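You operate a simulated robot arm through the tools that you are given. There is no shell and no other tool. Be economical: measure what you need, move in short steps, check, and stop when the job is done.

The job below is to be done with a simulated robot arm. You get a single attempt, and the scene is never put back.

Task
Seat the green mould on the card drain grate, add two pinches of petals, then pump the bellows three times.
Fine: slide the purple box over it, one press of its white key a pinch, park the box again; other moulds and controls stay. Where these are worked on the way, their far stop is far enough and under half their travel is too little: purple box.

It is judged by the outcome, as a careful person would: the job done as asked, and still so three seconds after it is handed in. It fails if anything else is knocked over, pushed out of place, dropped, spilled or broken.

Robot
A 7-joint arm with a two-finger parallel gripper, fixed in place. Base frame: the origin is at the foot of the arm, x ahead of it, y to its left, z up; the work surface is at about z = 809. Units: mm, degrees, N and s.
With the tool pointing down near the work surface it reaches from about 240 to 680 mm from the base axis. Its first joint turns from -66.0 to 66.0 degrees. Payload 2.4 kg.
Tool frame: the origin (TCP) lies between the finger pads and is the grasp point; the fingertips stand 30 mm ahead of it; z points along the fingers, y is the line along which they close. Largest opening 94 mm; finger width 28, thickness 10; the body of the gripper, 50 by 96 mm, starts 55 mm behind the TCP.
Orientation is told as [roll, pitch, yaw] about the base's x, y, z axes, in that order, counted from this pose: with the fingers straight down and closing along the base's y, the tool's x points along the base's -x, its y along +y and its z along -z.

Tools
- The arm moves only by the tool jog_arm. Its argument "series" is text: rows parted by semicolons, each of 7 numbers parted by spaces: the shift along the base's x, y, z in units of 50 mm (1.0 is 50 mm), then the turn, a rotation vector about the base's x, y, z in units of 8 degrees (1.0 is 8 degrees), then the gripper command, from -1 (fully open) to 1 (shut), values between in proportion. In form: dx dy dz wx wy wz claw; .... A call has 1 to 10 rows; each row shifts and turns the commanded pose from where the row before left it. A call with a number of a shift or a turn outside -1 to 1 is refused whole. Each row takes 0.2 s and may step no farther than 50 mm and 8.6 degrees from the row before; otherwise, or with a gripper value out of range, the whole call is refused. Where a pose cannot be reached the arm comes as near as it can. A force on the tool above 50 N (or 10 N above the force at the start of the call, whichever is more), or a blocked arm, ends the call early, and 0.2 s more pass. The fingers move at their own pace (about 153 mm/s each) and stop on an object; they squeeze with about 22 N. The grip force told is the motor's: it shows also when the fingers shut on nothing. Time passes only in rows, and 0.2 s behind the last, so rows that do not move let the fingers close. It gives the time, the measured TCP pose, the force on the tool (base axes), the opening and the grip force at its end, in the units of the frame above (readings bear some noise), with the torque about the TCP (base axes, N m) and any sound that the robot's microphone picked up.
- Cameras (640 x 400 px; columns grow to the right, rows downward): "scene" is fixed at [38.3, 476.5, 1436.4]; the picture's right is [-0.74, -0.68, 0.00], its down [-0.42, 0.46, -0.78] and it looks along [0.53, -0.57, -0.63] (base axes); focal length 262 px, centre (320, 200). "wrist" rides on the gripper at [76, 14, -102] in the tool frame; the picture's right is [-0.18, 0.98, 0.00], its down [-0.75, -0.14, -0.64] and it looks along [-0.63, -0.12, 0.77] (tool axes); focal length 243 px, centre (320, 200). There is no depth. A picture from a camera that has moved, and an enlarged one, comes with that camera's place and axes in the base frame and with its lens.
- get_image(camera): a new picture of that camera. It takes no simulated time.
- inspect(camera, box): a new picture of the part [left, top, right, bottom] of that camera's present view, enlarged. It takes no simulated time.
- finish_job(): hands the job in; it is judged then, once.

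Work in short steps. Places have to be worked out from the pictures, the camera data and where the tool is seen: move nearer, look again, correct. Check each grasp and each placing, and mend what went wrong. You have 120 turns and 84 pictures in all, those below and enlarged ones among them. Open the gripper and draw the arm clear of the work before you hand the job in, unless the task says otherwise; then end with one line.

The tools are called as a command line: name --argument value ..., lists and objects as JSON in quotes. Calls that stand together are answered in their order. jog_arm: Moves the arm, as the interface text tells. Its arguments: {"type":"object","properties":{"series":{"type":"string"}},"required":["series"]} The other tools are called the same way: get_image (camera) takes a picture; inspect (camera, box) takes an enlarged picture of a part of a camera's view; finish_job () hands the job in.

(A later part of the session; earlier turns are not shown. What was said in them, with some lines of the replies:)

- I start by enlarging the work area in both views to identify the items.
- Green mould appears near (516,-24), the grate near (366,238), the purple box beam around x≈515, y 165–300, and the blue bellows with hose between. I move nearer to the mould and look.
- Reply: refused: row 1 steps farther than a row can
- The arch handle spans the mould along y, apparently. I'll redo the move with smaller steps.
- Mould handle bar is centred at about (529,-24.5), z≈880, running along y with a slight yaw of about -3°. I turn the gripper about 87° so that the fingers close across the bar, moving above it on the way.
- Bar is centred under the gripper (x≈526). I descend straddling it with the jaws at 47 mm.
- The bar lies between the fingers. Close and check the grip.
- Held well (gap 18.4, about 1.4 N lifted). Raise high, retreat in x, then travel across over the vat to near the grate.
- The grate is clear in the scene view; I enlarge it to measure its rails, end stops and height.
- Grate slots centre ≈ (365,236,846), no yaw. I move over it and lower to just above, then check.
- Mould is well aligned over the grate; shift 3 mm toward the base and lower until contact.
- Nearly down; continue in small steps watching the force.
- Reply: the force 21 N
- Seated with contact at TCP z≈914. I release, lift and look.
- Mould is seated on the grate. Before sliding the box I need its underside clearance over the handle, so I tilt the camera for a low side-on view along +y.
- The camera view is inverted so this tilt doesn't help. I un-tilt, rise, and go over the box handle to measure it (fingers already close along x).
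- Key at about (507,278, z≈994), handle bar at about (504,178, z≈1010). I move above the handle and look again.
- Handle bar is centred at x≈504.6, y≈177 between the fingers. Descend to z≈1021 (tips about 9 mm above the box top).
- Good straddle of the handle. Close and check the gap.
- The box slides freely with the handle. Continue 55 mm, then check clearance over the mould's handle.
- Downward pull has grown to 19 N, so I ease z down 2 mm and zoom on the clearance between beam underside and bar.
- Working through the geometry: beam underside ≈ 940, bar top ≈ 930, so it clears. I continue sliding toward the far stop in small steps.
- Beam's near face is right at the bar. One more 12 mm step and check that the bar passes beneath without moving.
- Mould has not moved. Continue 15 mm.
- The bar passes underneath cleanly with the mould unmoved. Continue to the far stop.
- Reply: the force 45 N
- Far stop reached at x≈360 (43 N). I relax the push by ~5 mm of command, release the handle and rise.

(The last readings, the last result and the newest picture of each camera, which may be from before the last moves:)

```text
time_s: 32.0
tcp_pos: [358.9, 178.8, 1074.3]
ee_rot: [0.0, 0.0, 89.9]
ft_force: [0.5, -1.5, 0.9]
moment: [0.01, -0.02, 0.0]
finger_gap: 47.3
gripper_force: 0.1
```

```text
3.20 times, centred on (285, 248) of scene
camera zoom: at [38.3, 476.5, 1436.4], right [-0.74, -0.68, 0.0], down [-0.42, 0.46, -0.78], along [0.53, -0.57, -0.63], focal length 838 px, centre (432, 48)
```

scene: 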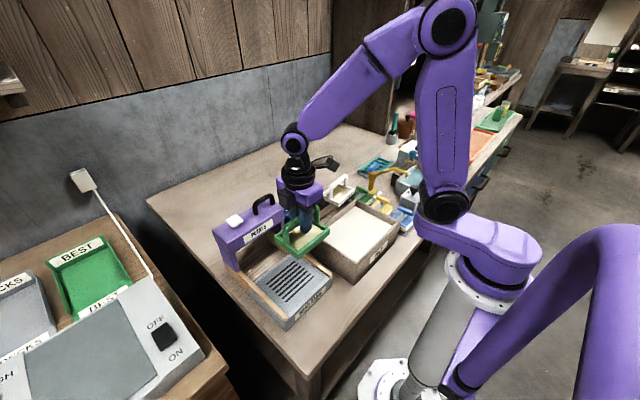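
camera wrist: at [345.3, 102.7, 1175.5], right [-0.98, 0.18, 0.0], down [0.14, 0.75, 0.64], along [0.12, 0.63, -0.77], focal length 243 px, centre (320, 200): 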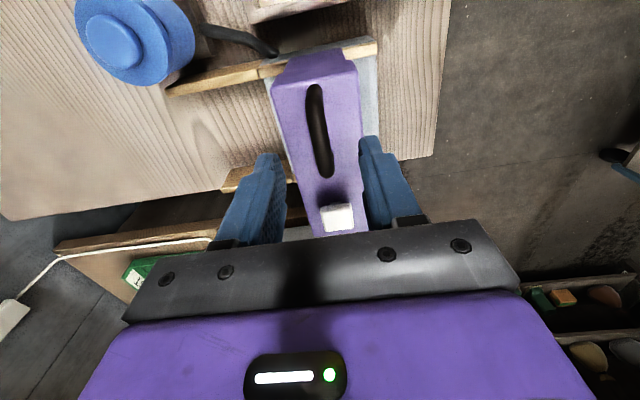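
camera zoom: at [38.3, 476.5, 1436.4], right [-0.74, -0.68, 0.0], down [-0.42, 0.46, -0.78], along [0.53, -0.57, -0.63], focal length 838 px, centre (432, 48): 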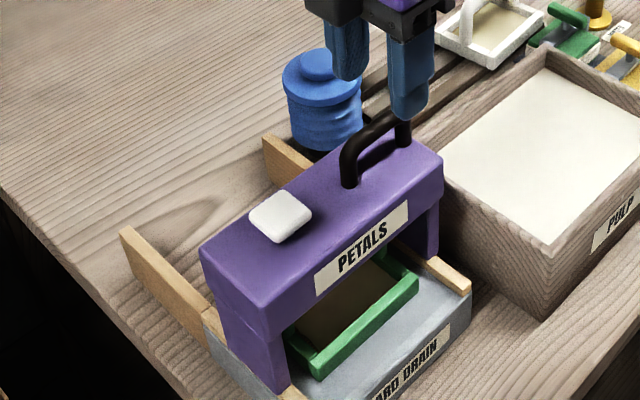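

Box centre x≈360; key at about (361,276.5). Close the fingers, move above it.

jog_arm --series "0 0 0.1 0 0 0 1; 0.02 0.65 0 0 0 0 1; 0.02 0.65 0 0 0 0 1; 0 0.65 0 0 0 0 1; 0 0 -0.4 0 0 0 1; 0 0 -0.3 0 0 0 1; 0 0 0 0 0 0 1"

inspect --camera "scene" --box '[235, 185, 315, 265]'

get_image --camera "wrist"

```text
time_s: 33.6
tcp_pos: [360.4, 275.3, 1041.8]
ee_rot: [0.0, 0.1, 90.0]
ft_force: [-1.0, 0.0, 0.3]
moment: [0.03, 0.04, -0.04]
finger_gap: 0.0
gripper_force: 22.0
```

```text
5.00 times, centred on (275, 225) of scene
camera zoom: at [38.3, 476.6, 1436.4], right [-0.74, -0.68, 0.0], down [-0.42, 0.46, -0.78], along [0.53, -0.57, -0.63], focal length 1310 px, centre (545, 75)
```

zoom: 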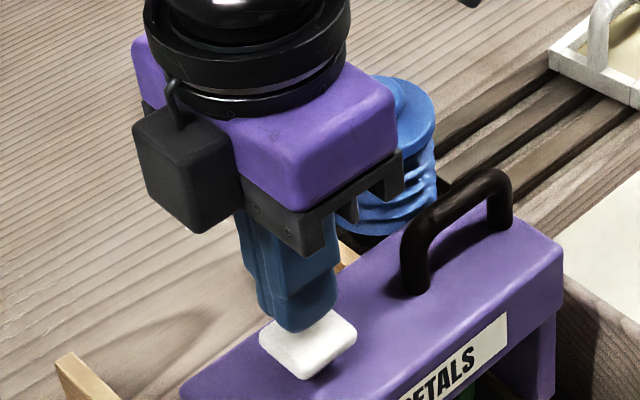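

```text
39 pictures are left
camera wrist: at [346.9, 199.6, 1144.8], right [-0.98, 0.18, 0.0], down [0.14, 0.75, 0.64], along [0.12, 0.63, -0.77], focal length 243 px, centre (320, 200)
```

wrist: 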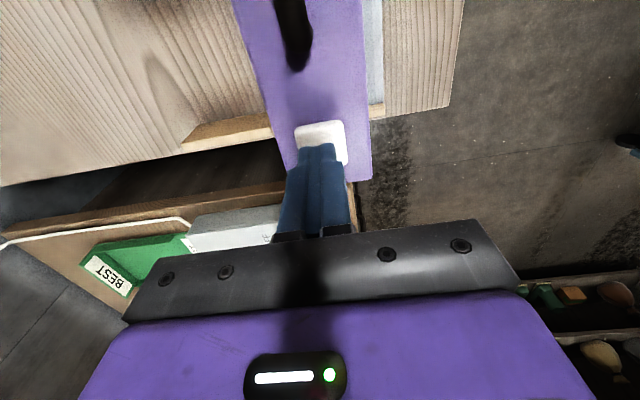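

Fingers are centred over the key. Lower to near contact, then press slowly, watching force and sound.

jog_arm --series "0 0 -0.16 0 0 0 1; 0 0 -0.08 0 0 0 1; 0 0 0 0 0 0 1"

jog_arm --series "0 0 -0.04 0 0 0 1; 0 0 -0.04 0 0 0 1; 0 0 0 0 0 0 1"

```text
time_s: 34.4
tcp_pos: [361.7, 274.7, 1030.3]
ee_rot: [0.0, 0.0, 90.0]
ft_force: [0.0, 1.5, 0.5]
moment: [-0.02, 0.0, 0.03]
finger_gap: 0.0
gripper_force: 22.2
```

```text
time_s: 35.2
tcp_pos: [361.5, 275.6, 1028.1]
ee_rot: [-0.1, -0.1, 90.0]
ft_force: [1.5, -0.5, 2.5]
moment: [0.0, -0.02, 0.04]
finger_gap: 0.0
gripper_force: 22.0
heard: click
```

A click at 2.5 N. I raise off the key and check whether petals dropped.

jog_arm --series "0 0 0.1 0 0 0 1; 0 0 0.14 0 0 0 1; 0 0 0 0 0 0 1"

inspect --camera "scene" --box '[245, 205, 325, 305]'

```text
time_s: 36.0
tcp_pos: [361.1, 276.1, 1039.8]
ee_rot: [0.0, 0.0, 89.9]
ft_force: [0.0, 0.7, -0.5]
moment: [-0.01, -0.01, 0.03]
finger_gap: 0.0
gripper_force: 22.1
```

```text
4.00 times, centred on (285, 255) of scene
camera zoom: at [38.3, 476.5, 1436.4], right [-0.74, -0.68, 0.0], down [-0.42, 0.46, -0.78], along [0.53, -0.57, -0.63], focal length 1048 px, centre (460, -20)
```

zoom: 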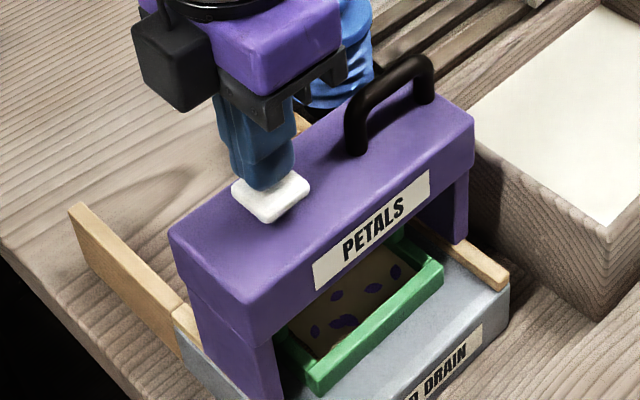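

Petals fell into the mould: one pinch. Press once more the same way.

jog_arm --series "0 0 -0.1 0 0 0 1; 0 0 -0.06 0 0 0 1; 0 0 -0.04 0 0 0 1; 0 0 -0.04 0 0 0 1; 0 0 0 0 0 0 1"

```text
time_s: 37.2
tcp_pos: [361.6, 274.2, 1027.5]
ee_rot: [0.0, 0.1, 90.0]
ft_force: [1.5, -0.6, 2.3]
moment: [-0.01, -0.03, -0.01]
finger_gap: 0.0
gripper_force: 22.2
heard: click
```

Second click heard. Raise clear and check.

jog_arm --series "0 0 0.2 0 0 0 1; 0 0 0.5 0 0 0 1; 0 0 0.4 0 0 0 1; 0 0 0 0 0 0 1"

inspect --camera "scene" --box '[245, 205, 325, 305]'

```text
time_s: 38.2
tcp_pos: [360.9, 276.1, 1081.4]
ee_rot: [0.0, 0.0, 90.0]
ft_force: [0.7, -0.8, 0.1]
moment: [0.01, -0.03, 0.02]
finger_gap: 0.0
gripper_force: 21.9
```

```text
4.00 times, centred on (285, 255) of scene
camera zoom: at [38.3, 476.5, 1436.4], right [-0.74, -0.68, 0.0], down [-0.42, 0.46, -0.78], along [0.53, -0.57, -0.63], focal length 1048 px, centre (460, -20)
```

zoom: 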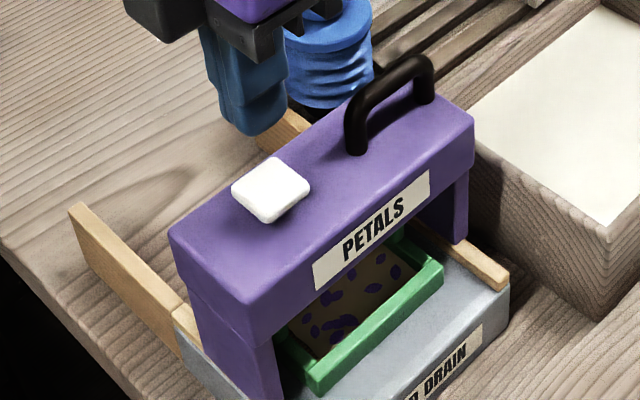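

Two pinches are in. Return to the handle with jaws open and grip it to park the box.

jog_arm --series "0 -0.65 0 0 0 0 0; 0 -0.65 0 0 0 0 0; 0 -0.66 0 0 0 0 0; 0 0 -0.5 0 0 0 0; 0 0 -0.64 0 0 0 0; 0 0 0 0 0 0 0; 0 0 0 0 0 0 1; 0 0 0 0 0 0 1; 0 0 0 0 0 0 1"

get_image --camera "wrist"

```text
time_s: 40.2
tcp_pos: [361.9, 176.7, 1024.0]
ee_rot: [0.1, 0.0, 90.0]
ft_force: [-4.1, 0.2, -9.3]
moment: [0.52, 0.02, 0.08]
finger_gap: 12.6
gripper_force: 45.1
```

```text
36 pictures are left
camera wrist: at [346.6, 101.7, 1126.9], right [-0.98, 0.18, 0.0], down [0.14, 0.75, 0.64], along [0.12, 0.63, -0.77], focal length 243 px, centre (320, 200)
```

wrist: 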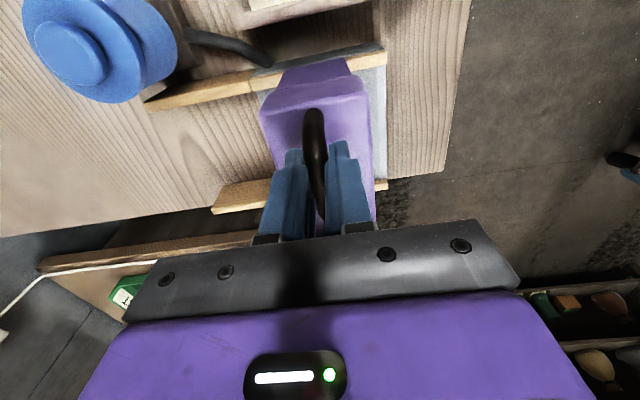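

Handle gripped (12.6 mm). Slide back in +x.

jog_arm --series "0.2 0 -0.01 0 0 0 1; 0.2 0 0 0 0 0 1; 0.2 0 0 0 0 0 1; 0.2 0 0 0 0 0 1; 0.2 0 0 0 0 0 1; 0.2 0 0 0 0 0 1; 0.2 0 0 0 0 0 1; 0.2 0 0 0 0 0 1; 0.2 0 0 0 0 0 1; 0.2 0 0 0 0 0 1"

jog_arm --series "0.2 0 0 0 0 0 1; 0.2 0 0 0 0 0 1; 0.2 0 0 0 0 0 1; 0.15 0 0 0 0 0 1; 0.1 0 0 0 0 0 1; 0 0 0 0 0 0 1"

inspect --camera "scene" --box '[205, 180, 345, 335]'

```text
time_s: 42.4
tcp_pos: [460.4, 177.7, 1024.7]
ee_rot: [-0.1, 0.0, 89.9]
ft_force: [-2.2, -4.4, 10.4]
moment: [-0.71, -0.18, 0.18]
finger_gap: 12.9
gripper_force: 45.2
```

```text
time_s: 43.8
tcp_pos: [502.8, 176.7, 1023.7]
ee_rot: [0.0, 0.0, 90.1]
ft_force: [-2.2, -4.4, 5.0]
moment: [0.4, 0.08, 0.13]
finger_gap: 12.9
gripper_force: 44.3
```

```text
2.58 times, centred on (275, 258) of scene
camera zoom: at [38.1, 476.4, 1436.5], right [-0.74, -0.68, 0.0], down [-0.42, 0.46, -0.78], along [0.53, -0.57, -0.63], focal length 676 px, centre (436, 52)
```

zoom: 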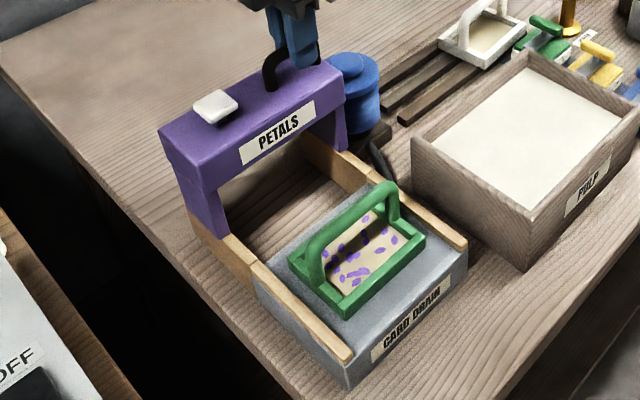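

Box is essentially back to its start, petals are in the mould. Nudge to the parking stop.

jog_arm --series "0.06 0 0 0 0 0 1; 0.06 0 0 0 0 0 1; 0 0 0 0 0 0 1"

```text
time_s: 44.6
tcp_pos: [504.9, 178.7, 1024.2]
ee_rot: [0.9, 0.2, 90.0]
ft_force: [-37.7, -7.3, 21.4]
moment: [1.0, 0.52, -0.17]
finger_gap: 13.1
gripper_force: 45.4
```

At the stop (x≈505). Relax, release, and rise.

jog_arm --series "-0.06 0 0 0 0 0 1; 0 0 0 0 0 0 1; 0 0 0 0 0 0 0; 0 0 0 0 0 0 0; 0 0 0.6 0 0 0 0; 0 0 0.9 0 0 0 0; 0 0 0.9 0 0 0 0; 0 -0.8 0 0 0 0 0; 0 -0.8 0 0 0 0 0"

get_image --camera "wrist"

inspect --camera "scene" --box '[240, 180, 340, 260]'

```text
time_s: 46.6
tcp_pos: [506.9, 96.8, 1145.4]
ee_rot: [0.0, 0.0, 90.1]
ft_force: [-0.2, 0.2, 0.5]
moment: [-0.01, -0.02, 0.03]
finger_gap: 47.1
gripper_force: 0.1
```

```text
34 pictures are left
camera wrist: at [492.0, 21.2, 1246.5], right [-0.98, 0.18, 0.0], down [0.14, 0.75, 0.64], along [0.12, 0.63, -0.77], focal length 243 px, centre (320, 200)
```

wrist: 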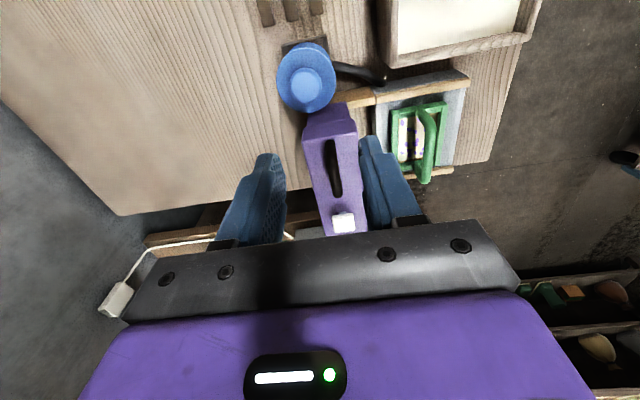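

```text
5.00 times, centred on (290, 220) of scene
camera zoom: at [38.2, 476.6, 1436.4], right [-0.74, -0.68, 0.0], down [-0.42, 0.46, -0.78], along [0.53, -0.57, -0.63], focal length 1310 px, centre (470, 100)
```

zoom: 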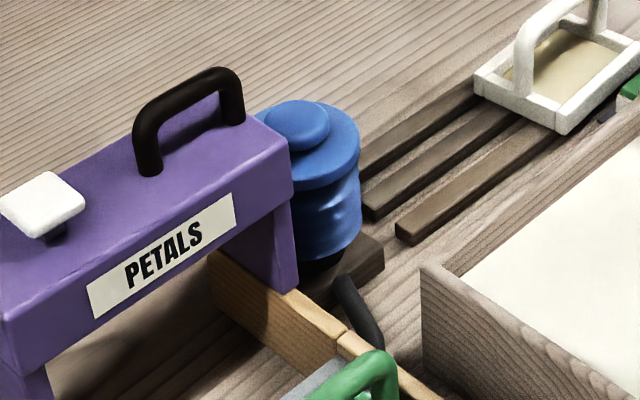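

Bellows knob top at about (526,102, z≈924). Close the fingers and go above it.

jog_arm --series "0.38 0.1 -0.3 0 0 0 1; 0 0 -0.8 0 0 0 1; 0 0 -0.8 0 0 0 1; 0 0 -0.8 0 0 0 1; 0 0 -0.6 0 0 0 1; 0 0 0 0 0 0 1"

get_image --camera "wrist"

inspect --camera "scene" --box '[240, 160, 340, 240]'

```text
time_s: 48.0
tcp_pos: [525.4, 103.1, 979.2]
ee_rot: [0.0, 0.0, 90.0]
ft_force: [-1.2, -0.4, -0.2]
moment: [0.01, -0.01, -0.02]
finger_gap: 0.0
gripper_force: 22.6
```

```text
32 pictures are left
camera wrist: at [510.7, 27.5, 1081.8], right [-0.98, 0.18, 0.0], down [0.14, 0.75, 0.64], along [0.12, 0.63, -0.77], focal length 243 px, centre (320, 200)
```

wrist: 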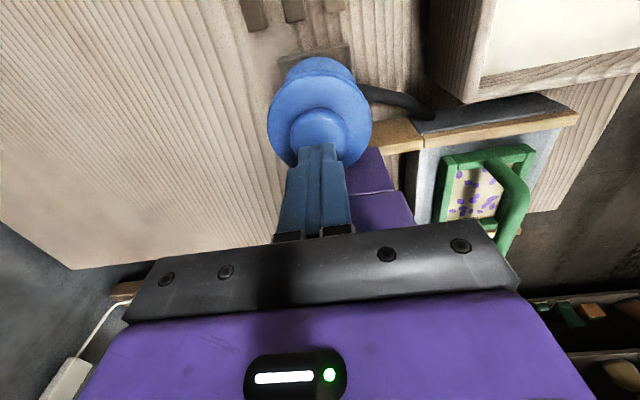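

```text
5.00 times, centred on (290, 200) of scene
camera zoom: at [38.3, 476.5, 1436.4], right [-0.74, -0.68, 0.0], down [-0.42, 0.46, -0.78], along [0.53, -0.57, -0.63], focal length 1310 px, centre (470, 200)
```

zoom: 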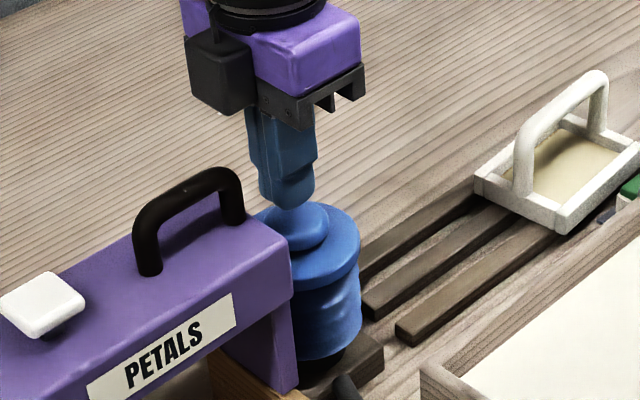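

Knob centre refines to about (525,97). Shift 5 mm in y and lower toward contact.

jog_arm --series "0 -0.1 -0.2 0 0 0 1; 0 0 -0.1 0 0 0 1; 0 0 -0.1 0 0 0 1; 0 0 0 0 0 0 1"

inspect --camera "scene" --box '[260, 170, 330, 230]'

```text
time_s: 49.0
tcp_pos: [525.5, 97.3, 960.1]
ee_rot: [0.0, -0.1, 90.1]
ft_force: [-1.3, 1.4, 2.7]
moment: [0.07, 0.02, 0.0]
finger_gap: 0.0
gripper_force: 22.6
```

```text
6.67 times, centred on (295, 200) of scene
camera zoom: at [38.2, 476.6, 1436.4], right [-0.74, -0.68, 0.0], down [-0.42, 0.46, -0.78], along [0.53, -0.57, -0.63], focal length 1746 px, centre (487, 200)
```

zoom: 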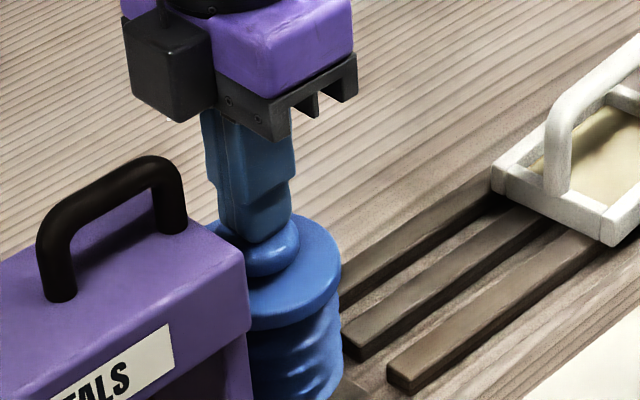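

In light contact at z≈960. Push down in stages to find the stroke.

jog_arm --series "0 0 -0.1 0 0 0 1; 0 0 -0.1 0 0 0 1; 0 0 -0.1 0 0 0 1; 0 0 0 0 0 0 1"

jog_arm --series "0 0 -0.1 0 0 0 1; 0 0 -0.1 0 0 0 1; 0 0 0 0 0 0 1"

```text
time_s: 50.0
tcp_pos: [525.9, 96.2, 948.3]
ee_rot: [-0.1, 0.0, 90.0]
ft_force: [-9.6, -2.4, 22.3]
moment: [-0.04, 0.31, 0.02]
finger_gap: 0.0
gripper_force: 22.3
heard: click
stopped in row 4: the force on the tool passed its limit at 52 N (the readings are from after the stop); the commanded pose is now the measured one
```

```text
time_s: 50.4
tcp_pos: [526.0, 98.2, 949.1]
ee_rot: [-0.3, 0.0, 90.0]
ft_force: [-10.9, -1.8, 25.0]
moment: [0.0, 0.35, 0.04]
finger_gap: 0.2
gripper_force: 22.0
stopped in row 1: the force on the tool passed its limit at 59 N (the readings are from after the stop); the commanded pose is now the measured one
```

Bottom reached with one click (stroke ≈ 12 mm). Release fully and check the bellows springs back.

jog_arm --series "0 0 0.2 0 0 0 1; 0 0 0.3 0 0 0 1; 0 0 0 0 0 0 1"

inspect --camera "scene" --box '[250, 160, 350, 240]'

```text
time_s: 51.2
tcp_pos: [526.4, 98.6, 971.4]
ee_rot: [-0.2, -0.2, 90.0]
ft_force: [-0.5, -0.1, 0.0]
moment: [0.01, -0.02, 0.0]
finger_gap: 0.1
gripper_force: 21.4
```

```text
5.00 times, centred on (300, 200) of scene
camera zoom: at [38.3, 476.5, 1436.4], right [-0.74, -0.68, 0.0], down [-0.42, 0.46, -0.78], along [0.53, -0.57, -0.63], focal length 1310 px, centre (420, 200)
```

zoom: 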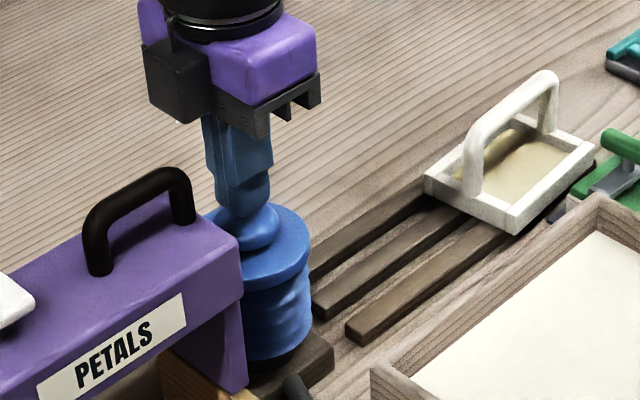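

It sprang back. Second stroke.

jog_arm --series "0 0 -0.16 0 0 0 1; 0 0 -0.1 0 0 0 1; 0 0 -0.08 0 0 0 1; 0 0 -0.06 0 0 0 1; 0 0 0 0 0 0 1"

```text
time_s: 52.4
tcp_pos: [525.9, 98.6, 951.7]
ee_rot: [-0.2, -0.2, 90.0]
ft_force: [-1.2, 2.4, 6.2]
moment: [0.09, 0.02, 0.03]
finger_gap: 0.1
gripper_force: 22.0
heard: click
```

Second click. Release and do the third.

jog_arm --series "0 0 0.2 0 0 0 1; 0 0 0.2 0 0 0 1; 0 0 0 0 0 0 1; 0 0 0 0 0 0 1"

jog_arm --series "0 0 -0.16 0 0 0 1; 0 0 -0.1 0 0 0 1; 0 0 -0.08 0 0 0 1; 0 0 -0.06 0 0 0 1; 0 0 0 0 0 0 1"

```text
time_s: 53.4
tcp_pos: [526.1, 97.4, 972.6]
ee_rot: [-0.2, 0.0, 90.0]
ft_force: [1.0, 0.3, 0.1]
moment: [0.0, 0.03, -0.02]
finger_gap: 0.0
gripper_force: 22.2
```

```text
time_s: 54.6
tcp_pos: [526.7, 98.1, 952.2]
ee_rot: [-0.3, -0.1, 89.9]
ft_force: [2.2, -1.3, 5.6]
moment: [-0.01, -0.05, 0.02]
finger_gap: 0.1
gripper_force: 22.1
heard: click
```

Third click heard. Rise clear, open the gripper, and check the whole scene.

jog_arm --series "0 0 0.3 0 0 0 1; 0 0 0.8 0 0 0 1; 0 0 0.9 0 0 0 1; 0 0 0.9 0 0 0 -1; 0 -0.5 0.8 0 0 0 -1; 0 -0.7 0.5 0 0 0 -1; 0 0 0 0 0 0 -1"

get_image --camera "scene"

inspect --camera "scene" --box '[205, 160, 365, 335]'

get_image --camera "wrist"

```text
time_s: 56.2
tcp_pos: [526.9, 37.7, 1162.4]
ee_rot: [-0.1, -0.1, 89.9]
ft_force: [-0.2, 0.3, -0.3]
moment: [0.0, -0.01, 0.01]
finger_gap: 94.1
gripper_force: 0.1
```

```text
28 pictures are left
```

scene: 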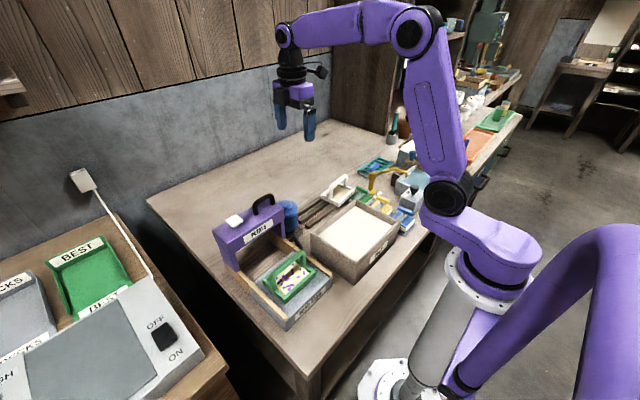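

```text
2.29 times, centred on (285, 248) of scene
camera zoom: at [38.3, 476.5, 1436.4], right [-0.74, -0.68, 0.0], down [-0.42, 0.46, -0.78], along [0.53, -0.57, -0.63], focal length 599 px, centre (400, 91)
```

zoom: 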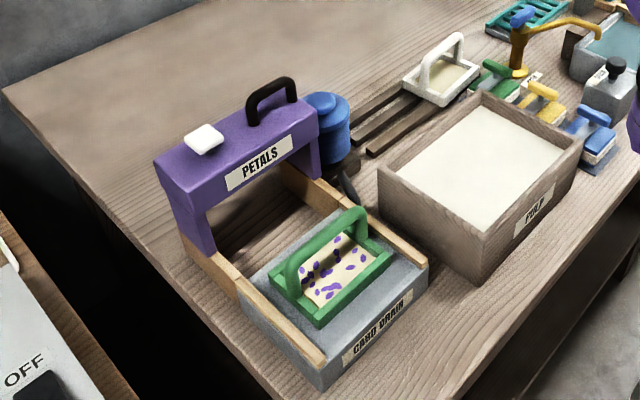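

```text
26 pictures are left
camera wrist: at [513.0, -37.8, 1264.5], right [-0.98, 0.18, 0.0], down [0.14, 0.75, 0.64], along [0.12, 0.63, -0.77], focal length 243 px, centre (320, 200)
```

wrist: 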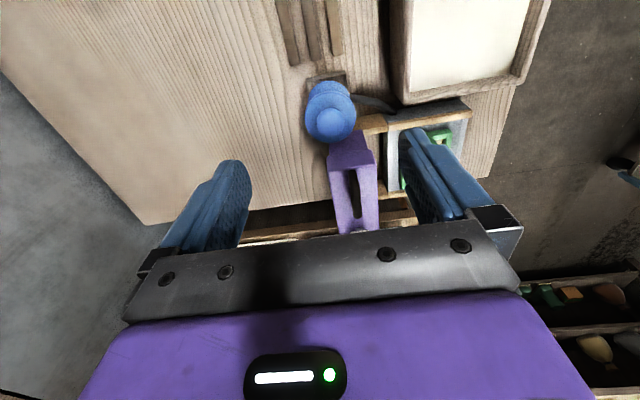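

The mould is seated with petals in it, the box is parked, the bellows has been pumped three times, and nothing else has moved. I hand the job in.

finish_job

```text
The job is handed in.
```

The job is handed in: the green mould sits on the card drain grate with two pinches of petals, the purple box is parked again, and the bellows was pumped three times.
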